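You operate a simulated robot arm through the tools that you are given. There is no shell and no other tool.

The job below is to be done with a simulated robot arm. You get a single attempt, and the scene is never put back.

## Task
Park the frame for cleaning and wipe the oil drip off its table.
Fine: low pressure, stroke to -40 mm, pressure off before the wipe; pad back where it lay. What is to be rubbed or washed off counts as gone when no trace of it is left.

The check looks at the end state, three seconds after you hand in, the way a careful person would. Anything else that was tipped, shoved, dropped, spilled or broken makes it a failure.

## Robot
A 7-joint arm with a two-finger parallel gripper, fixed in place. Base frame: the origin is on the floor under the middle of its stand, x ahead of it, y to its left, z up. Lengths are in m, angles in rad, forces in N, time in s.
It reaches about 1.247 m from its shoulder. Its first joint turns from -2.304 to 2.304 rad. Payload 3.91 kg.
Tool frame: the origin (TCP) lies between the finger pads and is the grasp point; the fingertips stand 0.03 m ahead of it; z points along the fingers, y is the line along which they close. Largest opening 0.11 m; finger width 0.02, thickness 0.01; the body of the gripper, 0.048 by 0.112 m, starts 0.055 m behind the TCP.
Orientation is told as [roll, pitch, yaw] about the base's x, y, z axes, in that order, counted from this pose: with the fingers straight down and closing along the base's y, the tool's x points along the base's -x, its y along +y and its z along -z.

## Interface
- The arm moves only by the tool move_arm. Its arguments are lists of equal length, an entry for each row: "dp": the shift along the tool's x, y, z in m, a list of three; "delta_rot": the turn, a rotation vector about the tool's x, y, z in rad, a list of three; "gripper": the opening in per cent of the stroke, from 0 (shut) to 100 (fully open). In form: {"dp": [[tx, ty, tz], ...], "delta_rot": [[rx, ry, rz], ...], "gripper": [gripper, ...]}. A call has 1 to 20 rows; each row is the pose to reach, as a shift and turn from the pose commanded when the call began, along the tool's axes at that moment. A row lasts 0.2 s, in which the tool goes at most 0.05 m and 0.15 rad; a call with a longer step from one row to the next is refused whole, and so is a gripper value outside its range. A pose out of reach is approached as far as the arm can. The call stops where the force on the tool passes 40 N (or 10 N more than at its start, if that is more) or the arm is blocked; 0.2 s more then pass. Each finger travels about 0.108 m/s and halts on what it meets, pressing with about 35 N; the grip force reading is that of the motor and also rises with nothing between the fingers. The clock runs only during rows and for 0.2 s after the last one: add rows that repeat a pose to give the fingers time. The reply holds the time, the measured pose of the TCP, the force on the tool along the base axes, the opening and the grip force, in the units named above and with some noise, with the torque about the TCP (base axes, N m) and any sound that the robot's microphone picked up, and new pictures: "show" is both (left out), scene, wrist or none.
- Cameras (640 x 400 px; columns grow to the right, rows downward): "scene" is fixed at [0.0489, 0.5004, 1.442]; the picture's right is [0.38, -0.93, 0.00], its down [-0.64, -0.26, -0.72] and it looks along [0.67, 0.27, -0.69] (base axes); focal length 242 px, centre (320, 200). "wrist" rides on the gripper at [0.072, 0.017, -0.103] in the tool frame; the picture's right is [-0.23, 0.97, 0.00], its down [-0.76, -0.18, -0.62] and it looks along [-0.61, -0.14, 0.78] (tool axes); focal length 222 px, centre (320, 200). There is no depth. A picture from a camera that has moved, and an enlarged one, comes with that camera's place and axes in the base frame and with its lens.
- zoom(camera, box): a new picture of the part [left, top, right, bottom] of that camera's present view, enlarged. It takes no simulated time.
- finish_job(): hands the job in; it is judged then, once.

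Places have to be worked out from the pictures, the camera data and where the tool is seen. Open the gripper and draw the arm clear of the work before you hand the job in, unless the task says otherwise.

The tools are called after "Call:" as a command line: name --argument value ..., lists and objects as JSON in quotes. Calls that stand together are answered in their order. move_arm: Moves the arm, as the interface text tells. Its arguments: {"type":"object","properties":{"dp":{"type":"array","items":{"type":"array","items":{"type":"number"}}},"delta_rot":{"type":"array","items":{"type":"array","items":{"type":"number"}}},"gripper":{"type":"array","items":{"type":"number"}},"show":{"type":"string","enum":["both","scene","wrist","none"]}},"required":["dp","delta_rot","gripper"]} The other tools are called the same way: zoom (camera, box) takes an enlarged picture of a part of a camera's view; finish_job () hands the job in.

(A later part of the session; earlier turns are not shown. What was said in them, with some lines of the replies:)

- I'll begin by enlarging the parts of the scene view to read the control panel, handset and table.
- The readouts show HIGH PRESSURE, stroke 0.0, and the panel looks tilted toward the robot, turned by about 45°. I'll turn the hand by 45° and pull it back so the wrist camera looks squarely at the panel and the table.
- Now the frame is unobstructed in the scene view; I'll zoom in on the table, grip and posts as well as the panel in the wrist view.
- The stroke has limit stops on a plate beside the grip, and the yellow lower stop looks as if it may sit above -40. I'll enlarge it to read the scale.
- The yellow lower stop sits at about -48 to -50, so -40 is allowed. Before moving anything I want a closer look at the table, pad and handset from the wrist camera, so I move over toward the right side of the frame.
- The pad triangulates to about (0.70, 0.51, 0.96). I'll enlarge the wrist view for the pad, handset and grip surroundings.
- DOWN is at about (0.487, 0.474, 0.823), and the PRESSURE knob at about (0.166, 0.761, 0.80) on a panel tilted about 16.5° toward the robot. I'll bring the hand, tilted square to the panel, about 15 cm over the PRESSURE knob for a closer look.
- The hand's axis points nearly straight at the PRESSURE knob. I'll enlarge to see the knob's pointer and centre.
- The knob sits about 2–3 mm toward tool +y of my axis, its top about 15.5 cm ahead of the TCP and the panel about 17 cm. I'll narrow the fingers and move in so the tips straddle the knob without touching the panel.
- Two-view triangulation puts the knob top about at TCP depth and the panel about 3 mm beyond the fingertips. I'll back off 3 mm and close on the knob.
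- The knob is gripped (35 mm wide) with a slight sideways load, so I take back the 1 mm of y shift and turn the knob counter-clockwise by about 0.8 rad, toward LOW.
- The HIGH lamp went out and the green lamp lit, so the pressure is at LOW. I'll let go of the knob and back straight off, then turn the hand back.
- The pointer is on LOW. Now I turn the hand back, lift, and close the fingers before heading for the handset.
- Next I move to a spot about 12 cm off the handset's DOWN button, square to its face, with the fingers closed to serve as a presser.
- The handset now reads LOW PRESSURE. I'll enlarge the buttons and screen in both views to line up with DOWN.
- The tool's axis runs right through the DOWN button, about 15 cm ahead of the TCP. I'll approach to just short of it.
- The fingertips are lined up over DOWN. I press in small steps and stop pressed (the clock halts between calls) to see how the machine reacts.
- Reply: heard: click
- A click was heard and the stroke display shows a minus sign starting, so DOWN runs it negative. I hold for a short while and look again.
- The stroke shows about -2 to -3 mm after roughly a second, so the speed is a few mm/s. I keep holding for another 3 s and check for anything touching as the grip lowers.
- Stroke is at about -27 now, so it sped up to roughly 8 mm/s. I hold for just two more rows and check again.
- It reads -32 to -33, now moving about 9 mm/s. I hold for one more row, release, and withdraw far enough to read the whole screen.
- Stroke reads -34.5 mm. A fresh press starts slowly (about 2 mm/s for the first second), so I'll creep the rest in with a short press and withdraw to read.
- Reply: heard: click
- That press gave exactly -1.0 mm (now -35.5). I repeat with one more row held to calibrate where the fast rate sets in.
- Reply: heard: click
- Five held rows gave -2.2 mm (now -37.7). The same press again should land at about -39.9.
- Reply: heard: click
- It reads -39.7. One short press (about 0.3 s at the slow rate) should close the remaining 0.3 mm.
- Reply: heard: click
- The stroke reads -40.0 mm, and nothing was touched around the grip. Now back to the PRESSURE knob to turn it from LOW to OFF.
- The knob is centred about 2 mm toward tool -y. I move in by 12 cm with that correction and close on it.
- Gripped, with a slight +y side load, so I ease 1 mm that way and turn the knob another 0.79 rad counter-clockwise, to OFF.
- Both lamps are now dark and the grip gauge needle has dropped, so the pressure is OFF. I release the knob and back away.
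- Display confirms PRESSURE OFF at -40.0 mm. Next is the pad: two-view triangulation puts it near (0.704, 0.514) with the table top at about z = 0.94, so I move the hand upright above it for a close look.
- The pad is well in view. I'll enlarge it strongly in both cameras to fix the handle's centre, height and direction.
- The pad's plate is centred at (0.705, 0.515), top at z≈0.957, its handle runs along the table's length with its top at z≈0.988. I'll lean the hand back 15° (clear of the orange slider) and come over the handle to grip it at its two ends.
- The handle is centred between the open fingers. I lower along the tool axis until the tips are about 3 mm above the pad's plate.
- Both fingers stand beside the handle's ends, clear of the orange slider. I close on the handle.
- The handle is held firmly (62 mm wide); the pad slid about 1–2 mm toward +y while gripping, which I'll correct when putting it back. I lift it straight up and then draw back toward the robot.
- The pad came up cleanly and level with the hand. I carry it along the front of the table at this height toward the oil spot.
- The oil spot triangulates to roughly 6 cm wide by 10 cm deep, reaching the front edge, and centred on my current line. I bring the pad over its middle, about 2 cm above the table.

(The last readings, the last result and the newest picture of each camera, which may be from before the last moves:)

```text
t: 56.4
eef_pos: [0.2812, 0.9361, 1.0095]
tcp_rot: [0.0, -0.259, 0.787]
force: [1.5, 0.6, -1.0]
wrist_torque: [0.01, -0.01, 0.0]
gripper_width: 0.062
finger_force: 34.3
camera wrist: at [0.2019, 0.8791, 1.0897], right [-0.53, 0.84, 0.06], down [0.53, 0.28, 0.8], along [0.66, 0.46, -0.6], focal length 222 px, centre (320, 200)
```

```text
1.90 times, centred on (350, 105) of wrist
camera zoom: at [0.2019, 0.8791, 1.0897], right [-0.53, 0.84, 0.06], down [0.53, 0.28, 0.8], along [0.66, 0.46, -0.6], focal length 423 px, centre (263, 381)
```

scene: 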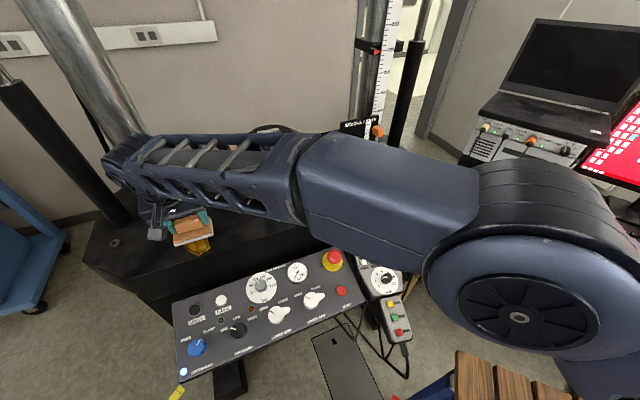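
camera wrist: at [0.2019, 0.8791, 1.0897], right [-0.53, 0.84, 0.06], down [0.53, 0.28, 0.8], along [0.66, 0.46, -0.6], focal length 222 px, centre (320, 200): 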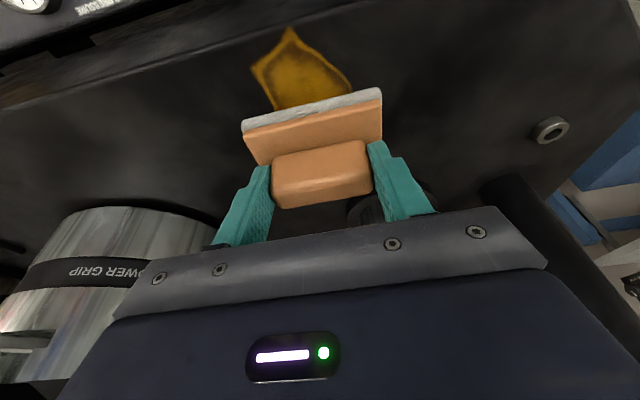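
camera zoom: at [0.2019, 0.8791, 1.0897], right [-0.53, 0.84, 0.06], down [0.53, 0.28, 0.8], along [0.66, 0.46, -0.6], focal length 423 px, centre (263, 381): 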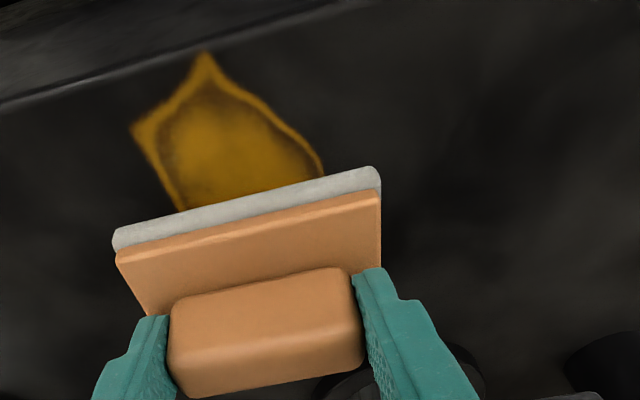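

The pad is over the back half of the spot, with oil visible in front of it. I lower it in small steps until it presses lightly on the table.

Call:
move_arm --dp '[[0.0026, 0, 0.0097], [0.0039, 0, 0.0145], [0.0044, 0, 0.0164], [0.0049, 0, 0.0183]]' --delta_rot '[[0, 0, 0], [0, 0, 0], [0, 0, 0], [0, 0, 0]]' --gripper '[30, 30, 30, 30]' --show "wrist"

```text
t: 57.4
eef_pos: [0.2826, 0.9359, 0.9919]
tcp_rot: [0.003, -0.263, 0.786]
force: [0.4, -0.3, 4.6]
wrist_torque: [-0.19, -0.08, 0.0]
gripper_width: 0.0624
finger_force: 35.2
camera wrist: at [0.2017, 0.8788, 1.0718], right [-0.53, 0.84, 0.06], down [0.53, 0.28, 0.8], along [0.66, 0.46, -0.6], focal length 222 px, centre (320, 200)
```

wrist: 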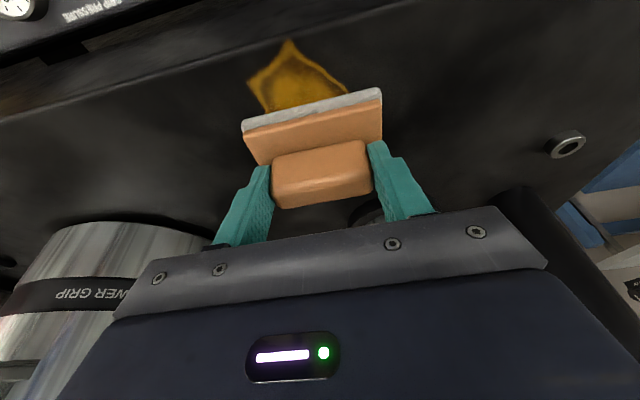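

Contact at about 4.6 N. I press a touch more and wipe with strokes toward the table edge and back over the whole spot.

Call:
move_arm --dp '[[0.0004, 0, 0.0014], [0.0149, 0, -0.0025], [0.0294, 0, -0.0063], [0.0439, 0, -0.0102], [0.0294, 0, -0.0063], [0.0149, 0, -0.0025], [0.0004, 0, 0.0014], [-0.0141, 0, 0.0053], [-0.0286, 0, 0.0091], [-0.0141, 0, 0.0053], [0.0004, 0, 0.0014], [0.0149, 0, -0.0025], [0.0294, 0, -0.0063], [0.0439, 0, -0.0102], [0.0294, 0, -0.0063], [0.0149, 0, -0.0025], [0.0004, 0, 0.0014]]' --delta_rot '[[0, 0, 0], [0, 0, 0], [0, 0, 0], [0, 0, 0], [0, 0, 0], [0, 0, 0], [0, 0, 0], [0, 0, 0], [0, 0, 0], [0, 0, 0], [0, 0, 0], [0, 0, 0], [0, 0, 0], [0, 0, 0], [0, 0, 0], [0, 0, 0], [0, 0, 0]]' --gripper '[30, 30, 30, 30, 30, 30, 30, 30, 30, 30, 30, 30, 30, 30, 30, 30, 30]'

Call:
zoom --camera "wrist" --box '[200, 0, 500, 210]'

Call:
zoom --camera "scene" --box '[80, 140, 300, 290]'

```text
t: 61.0
eef_pos: [0.2813, 0.9356, 0.9902]
tcp_rot: [-0.001, -0.263, 0.784]
force: [-4.3, -1.9, 12.6]
wrist_torque: [-0.01, 0.08, -0.07]
gripper_width: 0.0624
finger_force: 35.3
camera wrist: at [0.2012, 0.8782, 1.0697], right [-0.53, 0.84, 0.06], down [0.53, 0.28, 0.8], along [0.66, 0.46, -0.6], focal length 222 px, centre (320, 200)
```

scene: 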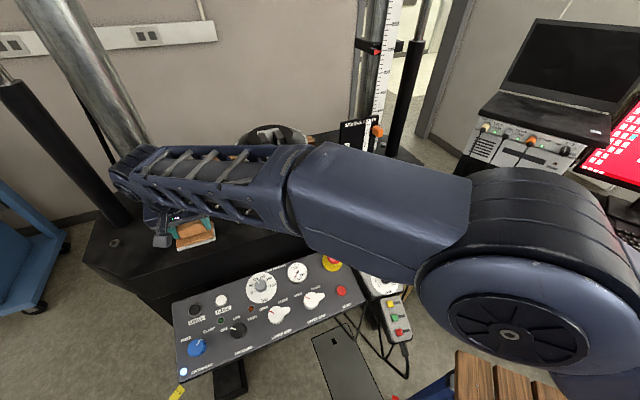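
wrist: 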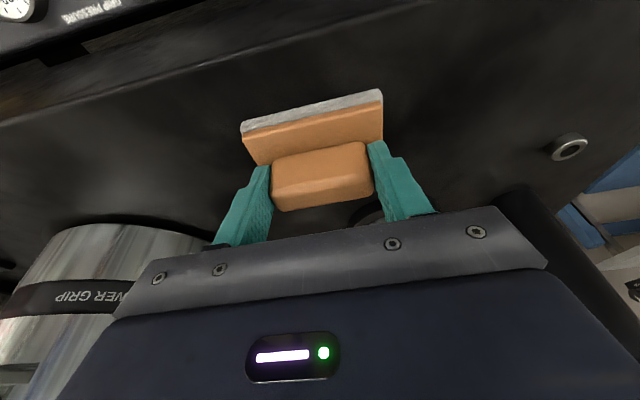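

```text
1.90 times, centred on (350, 105) of wrist
camera zoom: at [0.2012, 0.8782, 1.0697], right [-0.53, 0.84, 0.06], down [0.53, 0.28, 0.8], along [0.66, 0.46, -0.6], focal length 423 px, centre (263, 381)
```

zoom: 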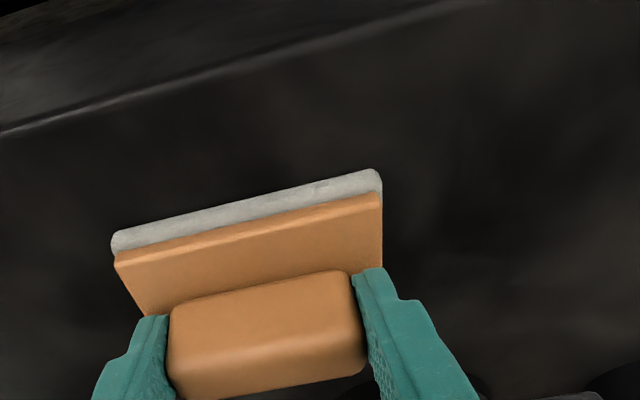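

```text
2.67 times, centred on (190, 215) of scene
camera zoom: at [0.0489, 0.5004, 1.442], right [0.38, -0.93, 0.0], down [-0.64, -0.26, -0.72], along [0.67, 0.27, -0.69], focal length 646 px, centre (667, 160)
```

zoom: 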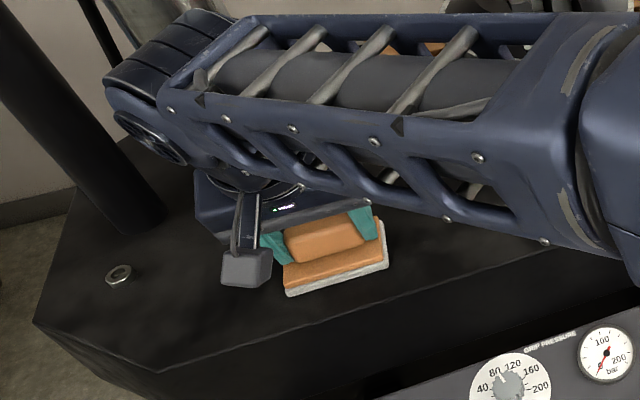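

The visible oil is gone after the first passes. I make a second pass with small sideways offsets so that the edges and the back end are fully covered.

Call:
move_arm --dp '[[0, 0.012, 0], [0.0145, 0.012, -0.0039], [0.029, 0.012, -0.0077], [0.0435, 0.012, -0.0116], [0.0435, 0, -0.0116], [0.0435, -0.012, -0.0116], [0.029, -0.012, -0.0077], [0.0145, -0.012, -0.0039], [0, -0.012, 0], [-0.0145, -0.012, 0.0039], [-0.029, -0.012, 0.0077], [-0.029, 0, 0.0077], [-0.029, 0.012, 0.0077], [-0.0145, 0.012, 0.0039], [0, 0.012, 0], [0, 0, 0], [0, -0.012, 0], [0, 0, 0]]' --delta_rot '[[0, 0, 0], [0, 0, 0], [0, 0, 0], [0, 0, 0], [0, 0, 0], [0, 0, 0], [0, 0, 0], [0, 0, 0], [0, 0, 0], [0, 0, 0], [0, 0, 0], [0, 0, 0], [0, 0, 0], [0, 0, 0], [0, 0, 0], [0, 0, 0], [0, 0, 0], [0, 0, 0]]' --gripper '[30, 30, 30, 30, 30, 30, 30, 30, 30, 30, 30, 30, 30, 30, 30, 30, 30, 30]' --show "wrist"

```text
t: 64.8
eef_pos: [0.2813, 0.9356, 0.9896]
tcp_rot: [-0.002, -0.263, 0.785]
force: [5.1, -1.3, 13.6]
wrist_torque: [-0.05, -0.15, 0.01]
gripper_width: 0.0623
finger_force: 34.6
camera wrist: at [0.2021, 0.8788, 1.0695], right [-0.53, 0.84, 0.06], down [0.53, 0.28, 0.8], along [0.66, 0.46, -0.6], focal length 222 px, centre (320, 200)
```

wrist: 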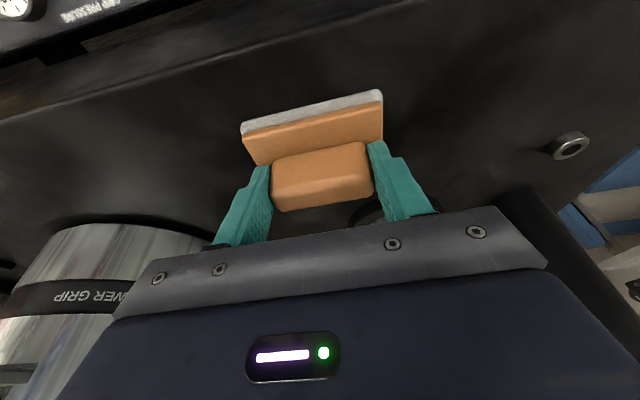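

Now I lift the pad off and draw back so the cleaned area can be inspected.

Call:
move_arm --dp '[[-0.0039, 0, -0.0145], [-0.0129, 0, -0.0483], [-0.0258, 0, -0.0966], [0.0031, 0, -0.1043], [0.0321, 0, -0.1121], [0.07, 0, -0.122], [0.11, 0, -0.1328], [0.11, 0, -0.1328]]' --delta_rot '[[0, 0, 0], [0, 0, 0], [0, 0, 0], [0, 0, 0], [0, 0, 0], [0, 0, 0], [0, 0, 0], [0, 0, 0]]' --gripper '[30, 30, 30, 30, 30, 30, 30, 30]'

Call:
zoom --camera "scene" --box '[80, 140, 300, 290]'

Call:
zoom --camera "wrist" --box '[200, 0, 500, 210]'

```text
t: 66.6
eef_pos: [0.1825, 0.8365, 1.0889]
tcp_rot: [0.0, -0.26, 0.786]
force: [0.0, 0.4, -1.3]
wrist_torque: [0.01, 0.02, -0.01]
gripper_width: 0.0624
finger_force: 35.1
camera wrist: at [0.1019, 0.7799, 1.1689], right [-0.53, 0.84, 0.06], down [0.53, 0.28, 0.8], along [0.66, 0.46, -0.6], focal length 222 px, centre (320, 200)
```

scene: 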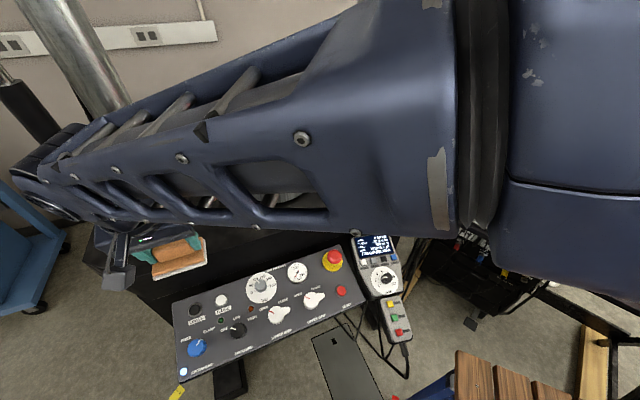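
wrist: 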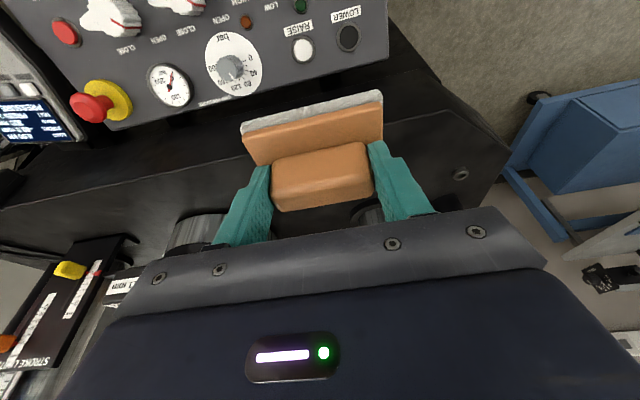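

```text
2.67 times, centred on (190, 215) of scene
camera zoom: at [0.0489, 0.5004, 1.442], right [0.38, -0.93, 0.0], down [-0.64, -0.26, -0.72], along [0.67, 0.27, -0.69], focal length 646 px, centre (667, 160)
```

zoom: 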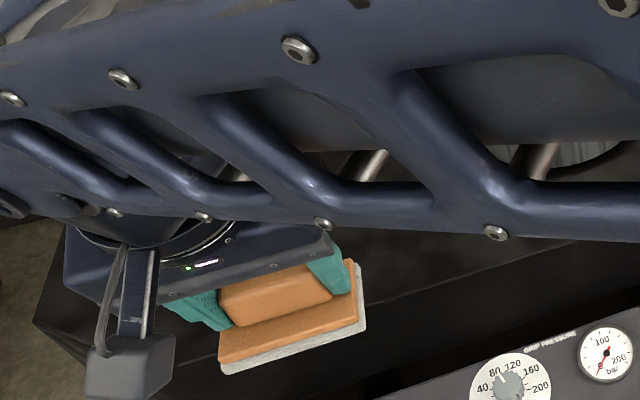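

```text
1.90 times, centred on (350, 105) of wrist
camera zoom: at [0.1019, 0.7799, 1.1689], right [-0.53, 0.84, 0.06], down [0.53, 0.28, 0.8], along [0.66, 0.46, -0.6], focal length 423 px, centre (263, 381)
```

zoom: 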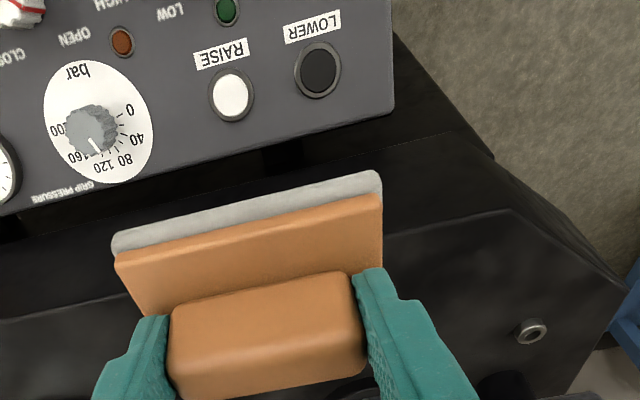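

My view of the spot is blocked by the pad and arm, so I move sideways along the table front toward the pad's resting place and look at the wiped area.

Call:
move_arm --dp '[[0, -0.03, 0], [0, -0.075, 0], [0, -0.12, 0], [0, -0.165, 0], [0, -0.21, 0], [0, -0.255, 0], [0, -0.3, 0], [0, -0.345, 0], [0, -0.38, 0], [0, -0.4, 0]]' --delta_rot '[[0, 0, 0], [0, 0, 0], [0, 0, 0], [0, 0, 0], [0, 0, 0], [0, 0, 0], [0, 0, 0], [0, 0, 0], [0, 0, 0], [0, 0, 0]]' --gripper '[30, 30, 30, 30, 30, 30, 30, 30, 30, 30]'

Call:
zoom --camera "scene" --box '[80, 170, 270, 290]'

Call:
zoom --camera "scene" --box '[165, 210, 235, 265]'

```text
t: 68.8
eef_pos: [0.4658, 0.5538, 1.0899]
tcp_rot: [0.001, -0.261, 0.785]
force: [-0.7, 0.9, -0.5]
wrist_torque: [-0.01, -0.04, 0.01]
gripper_width: 0.0623
finger_force: 34.3
camera wrist: at [0.3856, 0.4963, 1.1693], right [-0.53, 0.84, 0.06], down [0.53, 0.28, 0.8], along [0.66, 0.46, -0.6], focal length 222 px, centre (320, 200)
```

scene: 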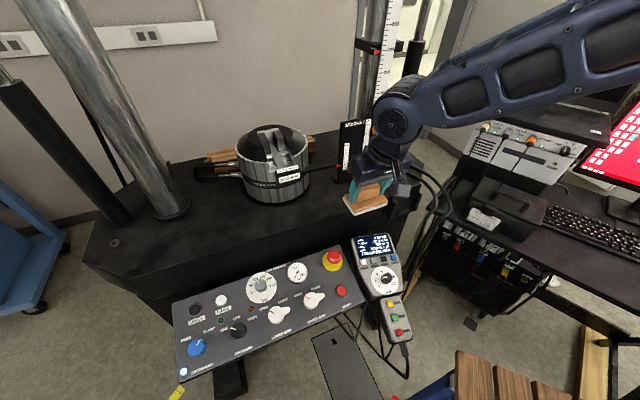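
wrist: 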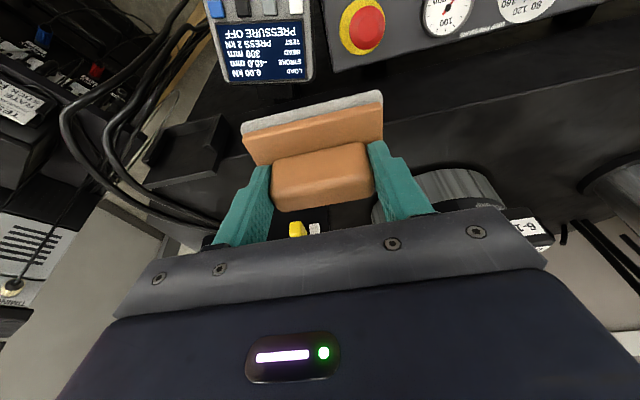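

```text
3.33 times, centred on (175, 230) of scene
camera zoom: at [0.0489, 0.5004, 1.442], right [0.38, -0.93, 0.0], down [-0.64, -0.26, -0.72], along [0.67, 0.27, -0.69], focal length 807 px, centre (803, 100)
```

zoom: 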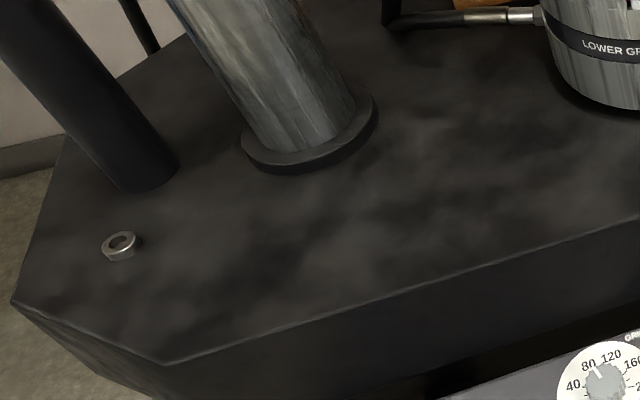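

```text
7.27 times, centred on (200, 238) of scene
camera zoom: at [0.0489, 0.5004, 1.442], right [0.38, -0.93, 0.0], down [-0.64, -0.26, -0.72], along [0.67, 0.27, -0.69], focal length 1762 px, centre (1193, -73)
```

zoom: 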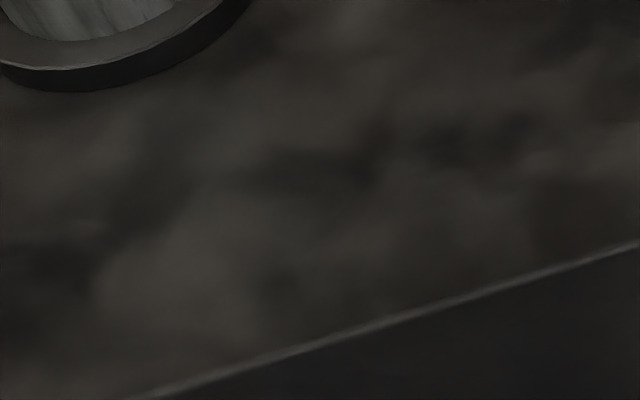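

No trace of oil is left on the table. Now I carry the pad back over its old place, going along the front first and then forward.

Call:
move_arm --dp '[[0, -0.045, 0], [0, -0.09, 0], [0, -0.135, 0], [0, -0.18, 0], [0, -0.1967, 0], [-0.0386, -0.1967, 0.0103], [-0.0773, -0.1967, 0.0206], [-0.1159, -0.1967, 0.031], [-0.134, -0.1967, 0.0358], [-0.134, -0.1967, 0.0358]]' --delta_rot '[[0, 0, 0], [0, 0, 0], [0, 0, 0], [0, 0, 0], [0, 0, 0], [0, 0, 0], [0, 0, 0], [0, 0, 0], [0, 0, 0], [0, 0, 0]]' --gripper '[30, 30, 30, 30, 30, 30, 30, 30, 30, 30]'

```text
t: 71.0
eef_pos: [0.7027, 0.5126, 1.0887]
tcp_rot: [-0.001, -0.26, 0.786]
force: [0.3, -0.4, 0.9]
wrist_torque: [0.01, -0.01, 0.01]
gripper_width: 0.0621
finger_force: 35.1
camera wrist: at [0.6225, 0.4557, 1.1692], right [-0.53, 0.84, 0.06], down [0.53, 0.28, 0.8], along [0.66, 0.46, -0.6], focal length 222 px, centre (320, 200)
```

scene: 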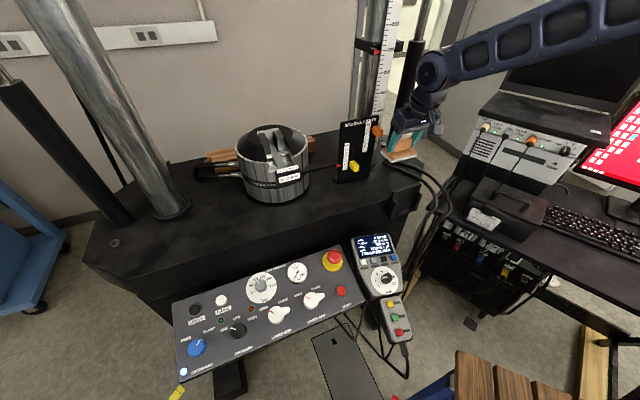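
wrist: 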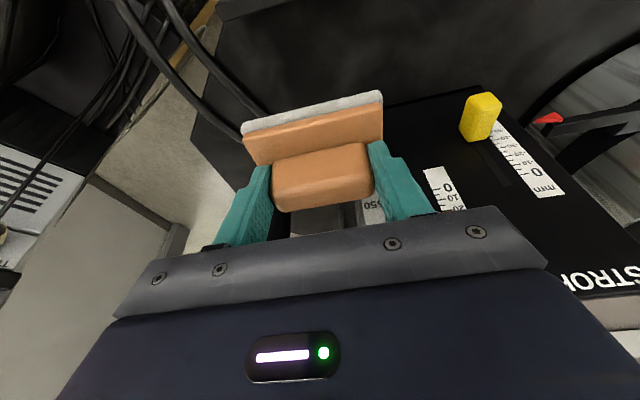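

The pad is above its old place. I lower it straight down, slowing near the table.

Call:
move_arm --dp '[[0.0103, 0, 0.0386], [0.0181, 0, 0.0676], [0.022, 0, 0.0821], [0.0237, 0, 0.0884], [0.0245, 0, 0.0913], [0.025, 0, 0.0932], [0.025, 0, 0.0932]]' --delta_rot '[[0, 0, 0], [0, 0, 0], [0, 0, 0], [0, 0, 0], [0, 0, 0], [0, 0, 0], [0, 0, 0]]' --gripper '[30, 30, 30, 30, 30, 30, 30]'

Call:
zoom --camera "scene" --box '[360, 120, 460, 200]'

Call:
zoom --camera "wrist" --box '[200, 90, 440, 250]'

```text
t: 72.6
eef_pos: [0.7037, 0.5124, 0.9926]
tcp_rot: [0.001, -0.26, 0.786]
force: [0.3, 0.3, -0.7]
wrist_torque: [0.0, -0.01, 0.0]
gripper_width: 0.0623
finger_force: 35.1
camera wrist: at [0.6221, 0.4557, 1.0723], right [-0.53, 0.84, 0.06], down [0.53, 0.28, 0.8], along [0.66, 0.46, -0.6], focal length 222 px, centre (320, 200)
```

scene: 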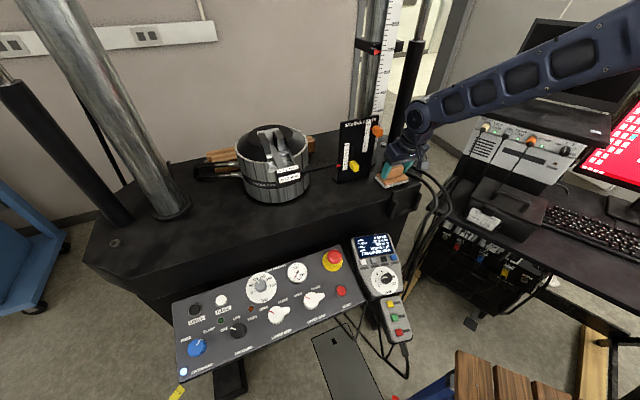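
wrist: 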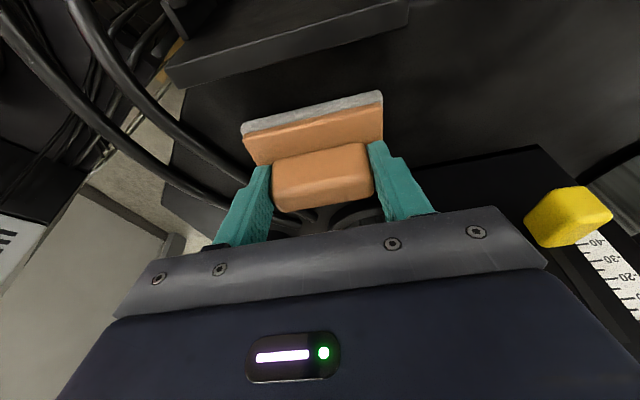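

```text
5.00 times, centred on (410, 160) of scene
camera zoom: at [0.0489, 0.5004, 1.442], right [0.38, -0.93, 0.0], down [-0.64, -0.26, -0.72], along [0.67, 0.27, -0.69], focal length 1211 px, centre (-130, 400)
```

zoom: 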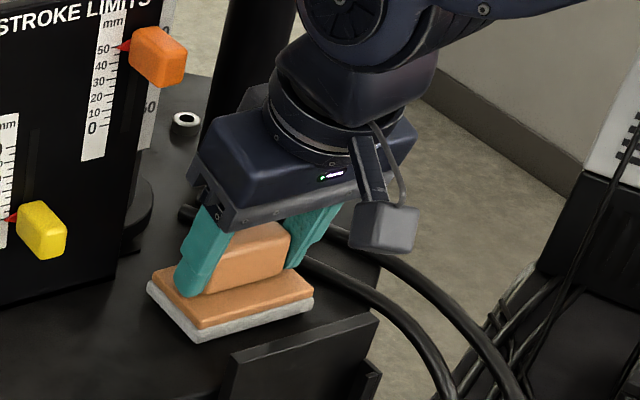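

```text
2.50 times, centred on (320, 170) of wrist
camera zoom: at [0.6221, 0.4557, 1.0723], right [-0.53, 0.84, 0.06], down [0.53, 0.28, 0.8], along [0.66, 0.46, -0.6], focal length 555 px, centre (320, 275)
```

zoom: 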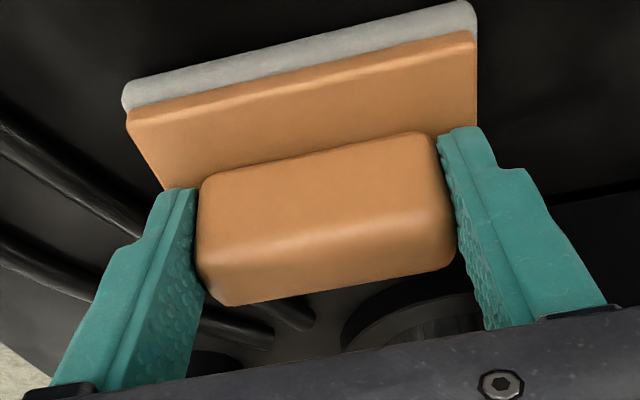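

No contact yet (about 2 mm left to go). I lower in half-millimetre-ish steps until it rests.

Call:
move_arm --dp '[[0.0003, 0, 0.001], [0.0005, 0, 0.0019], [0.0007, 0, 0.0027]]' --delta_rot '[[0, 0, 0], [0, 0, 0], [0, 0, 0]]' --gripper '[30, 30, 30]' --show "none"

Call:
zoom --camera "scene" --box '[372, 158, 416, 192]'

```text
t: 73.4
eef_pos: [0.7016, 0.5129, 0.9899]
tcp_rot: [0.001, -0.26, 0.786]
force: [-0.3, 0.8, 0.0]
wrist_torque: [0.01, -0.02, -0.01]
gripper_width: 0.0621
finger_force: 35.2
```

```text
11.76 times, centred on (394, 175) of scene
camera zoom: at [0.0489, 0.5004, 1.442], right [0.38, -0.93, 0.0], down [-0.64, -0.26, -0.72], along [0.67, 0.27, -0.69], focal length 2850 px, centre (-551, 494)
```

zoom: 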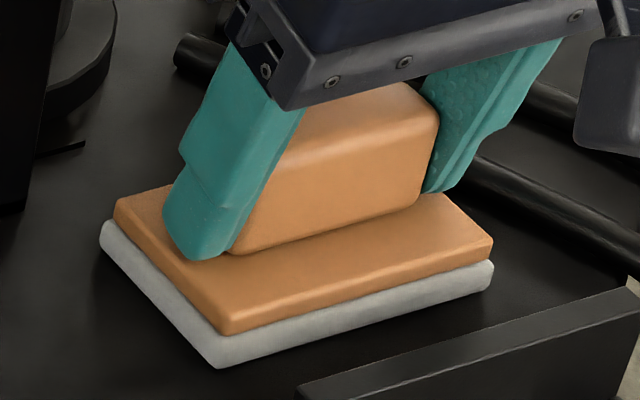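

The pad now sits within about half a millimetre of its original picture position. I nudge down another millimetre to make sure it rests, then open the fingers.

Call:
move_arm --dp '[[0.0002, 0, 0.0007], [0.0003, 0, 0.0012], [0.0003, 0, 0.0012]]' --delta_rot '[[0, 0, 0], [0, 0, 0], [0, 0, 0]]' --gripper '[30, 30, 30]' --show "none"

```text
t: 74.2
eef_pos: [0.703, 0.5121, 0.989]
tcp_rot: [0.001, -0.262, 0.786]
force: [-0.6, -1.7, 11.8]
wrist_torque: [-0.14, 0.03, 0.01]
gripper_width: 0.0623
finger_force: 35.3
```

It's in contact (about 12 N). I ease off slightly and open the fingers.

Call:
move_arm --dp '[[-0.0002, 0, -0.0007], [-0.0002, 0, -0.0007], [-0.0002, 0, -0.0007], [-0.0002, 0, -0.0007]]' --delta_rot '[[0, 0, 0], [0, 0, 0], [0, 0, 0], [0, 0, 0]]' --gripper '[30, 65, 78, 78]' --show "wrist"

Call:
zoom --camera "scene" --box '[372, 158, 416, 192]'

```text
t: 75.2
eef_pos: [0.7023, 0.5128, 0.99]
tcp_rot: [-0.001, -0.26, 0.786]
force: [-0.9, 1.2, 4.0]
wrist_torque: [-0.08, -0.06, 0.0]
gripper_width: 0.085
finger_force: 0.1
camera wrist: at [0.6223, 0.4557, 1.0694], right [-0.53, 0.84, 0.06], down [0.53, 0.28, 0.8], along [0.66, 0.46, -0.6], focal length 222 px, centre (320, 200)
```

wrist: 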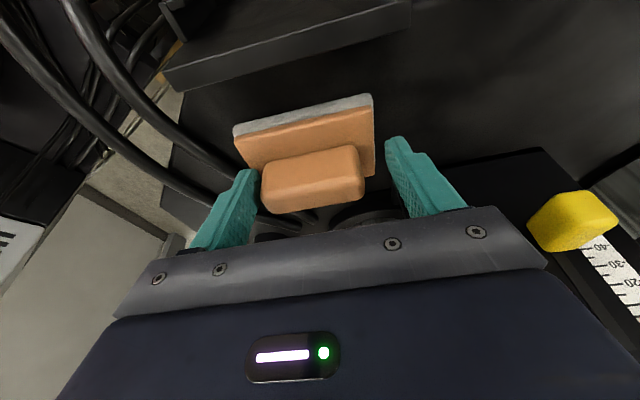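

```text
11.76 times, centred on (394, 175) of scene
camera zoom: at [0.0489, 0.5004, 1.442], right [0.38, -0.93, 0.0], down [-0.64, -0.26, -0.72], along [0.67, 0.27, -0.69], focal length 2850 px, centre (-551, 494)
```

zoom: 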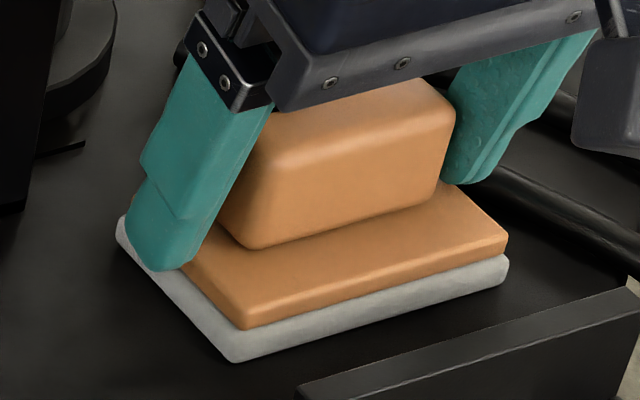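

Opening dragged the pad about 4 mm to the right because the fingertips were touching its plate. I raise 3 mm, close again at the original centre to push it back into place, and check.

Call:
move_arm --dp '[[-0.0005, 0, -0.0019], [-0.0009, 0, -0.0034], [-0.0009, 0, -0.0034], [-0.0009, 0, -0.0034], [-0.0009, 0, -0.0034], [-0.0009, 0, -0.0034]]' --delta_rot '[[0, 0, 0], [0, 0, 0], [0, 0, 0], [0, 0, 0], [0, 0, 0], [0, 0, 0]]' --gripper '[78, 78, 70, 62, 56, 52]' --show "wrist"

Call:
zoom --camera "scene" --box '[372, 158, 416, 192]'

```text
t: 76.6
eef_pos: [0.7023, 0.5137, 0.9933]
tcp_rot: [0.0, -0.259, 0.785]
force: [0.1, 0.7, 0.9]
wrist_torque: [-0.01, 0.0, -0.01]
gripper_width: 0.0622
finger_force: 35.0
camera wrist: at [0.6224, 0.4557, 1.073], right [-0.53, 0.84, 0.06], down [0.53, 0.28, 0.8], along [0.66, 0.46, -0.6], focal length 222 px, centre (320, 200)
```

wrist: 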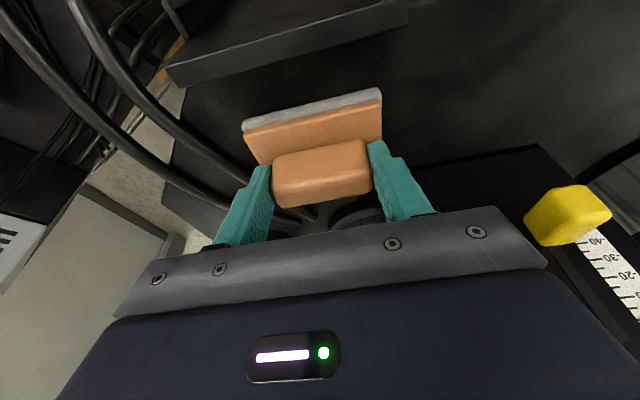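

```text
11.76 times, centred on (394, 175) of scene
camera zoom: at [0.0489, 0.5004, 1.442], right [0.38, -0.93, 0.0], down [-0.64, -0.26, -0.72], along [0.67, 0.27, -0.69], focal length 2850 px, centre (-551, 494)
```

zoom: 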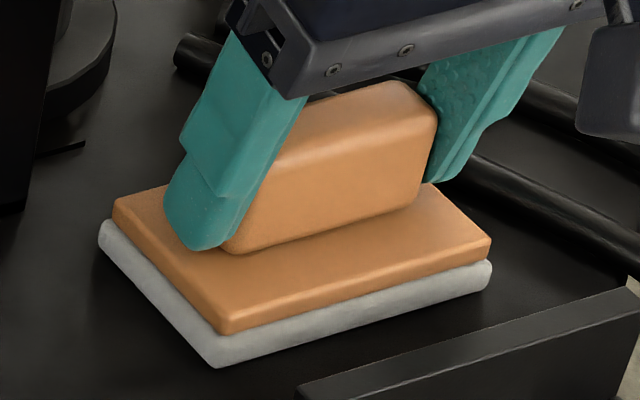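

The pad is back to within about 1 mm of where it lay, with the fingertips clear of its plate. I open again and then back away along the tool axis.

Call:
move_arm --dp '[[0, 0, 0], [0, 0, 0], [0, 0, 0]]' --delta_rot '[[0, 0, 0], [0, 0, 0], [0, 0, 0]]' --gripper '[66, 78, 78]' --show "wrist"

Call:
zoom --camera "scene" --box '[372, 158, 416, 192]'

```text
t: 77.4
eef_pos: [0.7013, 0.5122, 0.993]
tcp_rot: [0.0, -0.261, 0.784]
force: [0.2, -1.3, -0.7]
wrist_torque: [0.03, 0.03, -0.03]
gripper_width: 0.0859
finger_force: 0.0
camera wrist: at [0.6224, 0.4557, 1.073], right [-0.53, 0.84, 0.06], down [0.53, 0.28, 0.8], along [0.66, 0.46, -0.6], focal length 222 px, centre (320, 200)
```

wrist: 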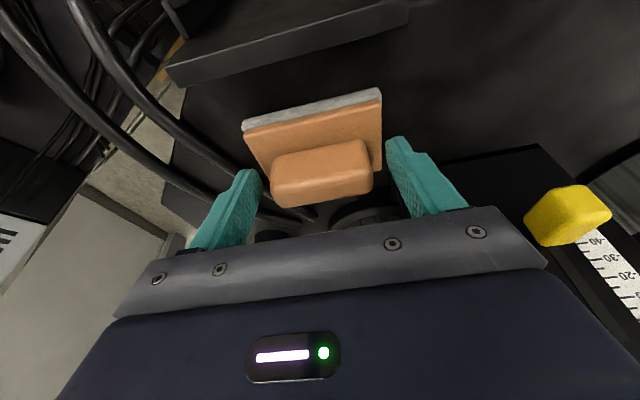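

```text
11.76 times, centred on (394, 175) of scene
camera zoom: at [0.0489, 0.5004, 1.442], right [0.38, -0.93, 0.0], down [-0.64, -0.26, -0.72], along [0.67, 0.27, -0.69], focal length 2850 px, centre (-551, 494)
```

zoom: 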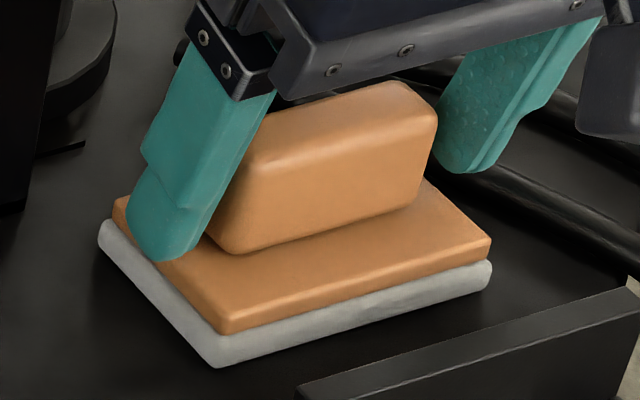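

The pad stayed put this time. I withdraw along the tool axis and then draw the arm back and up, clear of the work.

Call:
move_arm --dp '[[0, 0, -0.015], [0, 0, -0.045], [0, 0, -0.09], [0, 0, -0.13], [0.03, 0, -0.165], [0.06, 0, -0.2], [0.1, 0, -0.22], [0.14, 0, -0.24], [0.18, 0, -0.25], [0.2, 0, -0.255]]' --delta_rot '[[0, 0, 0], [0, 0, 0], [0, 0, 0], [0, 0, 0], [0, 0, 0], [0, 0, 0], [0, 0, 0], [0, 0, 0], [0, 0, 0], [0, 0, 0]]' --gripper '[78, 78, 78, 100, 100, 100, 100, 100, 100, 100]'

Call:
zoom --camera "scene" --box '[372, 158, 416, 192]'

Call:
zoom --camera "scene" --box '[160, 220, 420, 390]'

Call:
zoom --camera "scene" --box '[80, 100, 440, 290]'

```text
t: 79.6
eef_pos: [0.5187, 0.3303, 1.1874]
tcp_rot: [0.0, -0.261, 0.787]
force: [-0.1, 0.2, -0.6]
wrist_torque: [0.04, 0.03, 0.0]
gripper_width: 0.11
finger_force: 0.2
camera wrist: at [0.439, 0.2729, 1.2671], right [-0.53, 0.84, 0.06], down [0.53, 0.28, 0.8], along [0.66, 0.46, -0.6], focal length 222 px, centre (320, 200)
```

scene: 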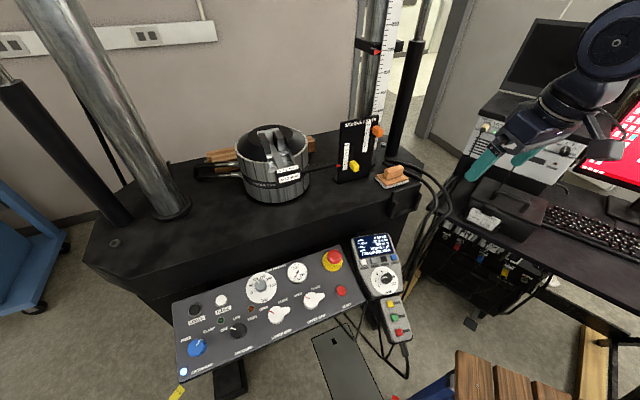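
wrist: 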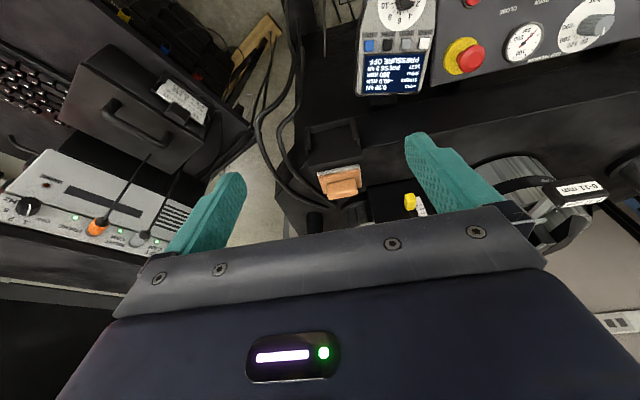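

```text
11.76 times, centred on (394, 175) of scene
camera zoom: at [0.0489, 0.5004, 1.442], right [0.38, -0.93, 0.0], down [-0.64, -0.26, -0.72], along [0.67, 0.27, -0.69], focal length 2850 px, centre (-551, 494)
```

zoom: 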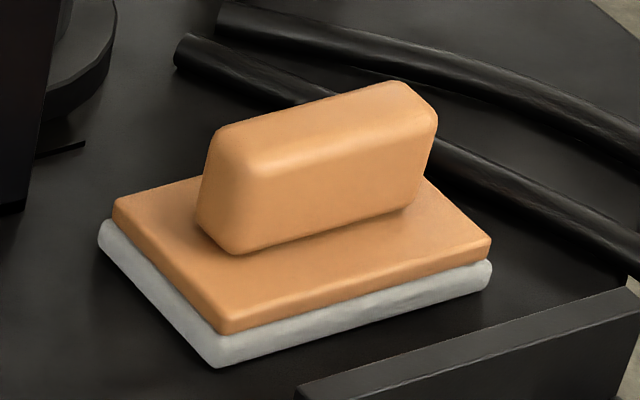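

```text
2.35 times, centred on (290, 305) of scene
camera zoom: at [0.0489, 0.5004, 1.442], right [0.38, -0.93, 0.0], down [-0.64, -0.26, -0.72], along [0.67, 0.27, -0.69], focal length 570 px, centre (391, -47)
```

zoom: 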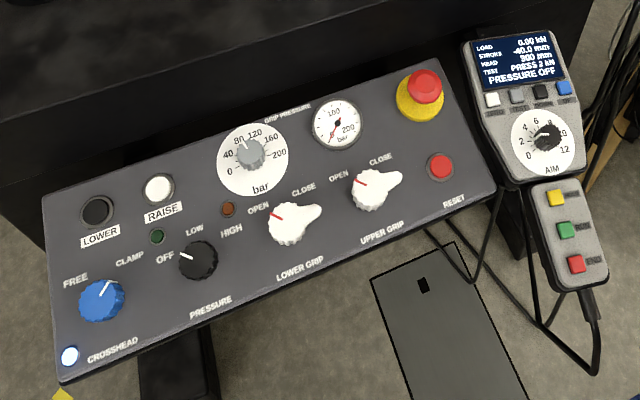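

```text
1.78 times, centred on (260, 195) of scene
camera zoom: at [0.0489, 0.5004, 1.442], right [0.38, -0.93, 0.0], down [-0.64, -0.26, -0.72], along [0.67, 0.27, -0.69], focal length 431 px, centre (427, 209)
```

zoom: 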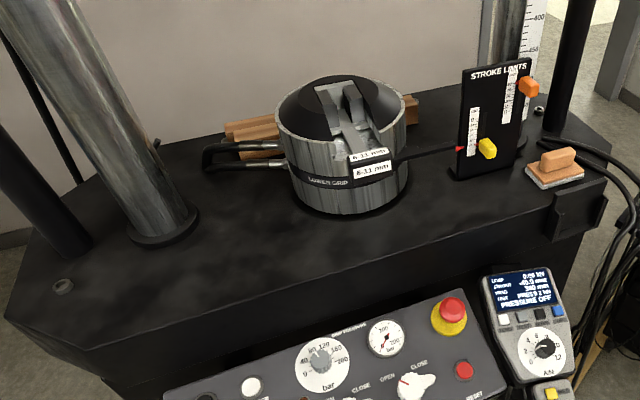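

Everything looks right: PRESSURE OFF, stroke -40.0 mm, pad within about 1 mm of its old place, arm clear. One last close look at the wiped spot and the display before handing in.

Call:
zoom --camera "scene" --box '[160, 205, 240, 270]'

Call:
zoom --camera "scene" --box '[355, 225, 405, 265]'

```text
6.15 times, centred on (200, 238) of scene
camera zoom: at [0.0489, 0.5004, 1.442], right [0.38, -0.93, 0.0], down [-0.64, -0.26, -0.72], along [0.67, 0.27, -0.69], focal length 1491 px, centre (1058, -31)
```

zoom: 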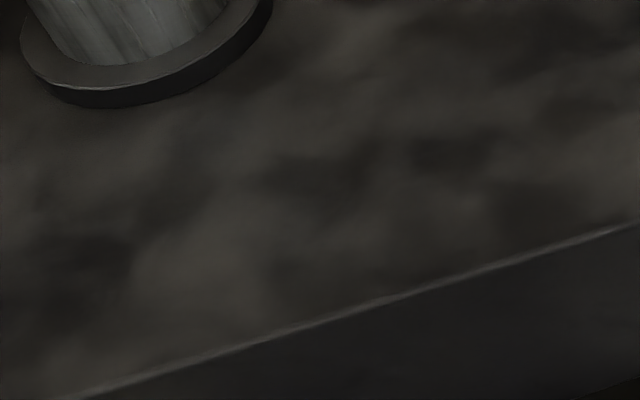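

```text
10.00 times, centred on (380, 245) of scene
camera zoom: at [0.0489, 0.5004, 1.442], right [0.38, -0.93, 0.0], down [-0.64, -0.26, -0.72], along [0.67, 0.27, -0.69], focal length 2422 px, centre (-280, -250)
```

zoom: 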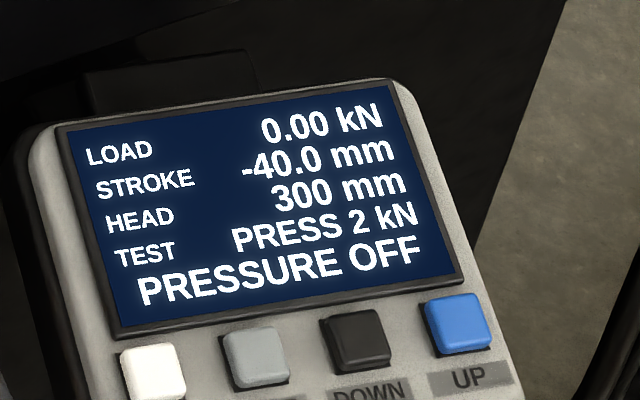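

The spot shows no trace of oil, and the display reads -40.0 mm with PRESSURE OFF. The gripper is open and the arm is clear, so I hand the job in.

Call:
finish_job

```text
The job is handed in.
```

The frame is parked for cleaning and the oil drip is wiped off the table. I've handed the job in.

- **Pressure:** I turned it from HIGH to LOW before moving the stroke, then to OFF before the wipe. The handset reads PRESSURE OFF and both pressure lamps are dark.
- **Stroke:** The handset reads -40.0 mm.
- **Oil:** After two passes with the pad, a close look at the spot and the table edge shows no trace.
- **Pad:** It is back within about 1 mm of where it lay. When I first let go, the fingertips dragged it about 4 mm, so I gripped it again, recentred it and released it cleanly.

I saw nothing else disturbed. The gripper is open and the arm is clear of the work.
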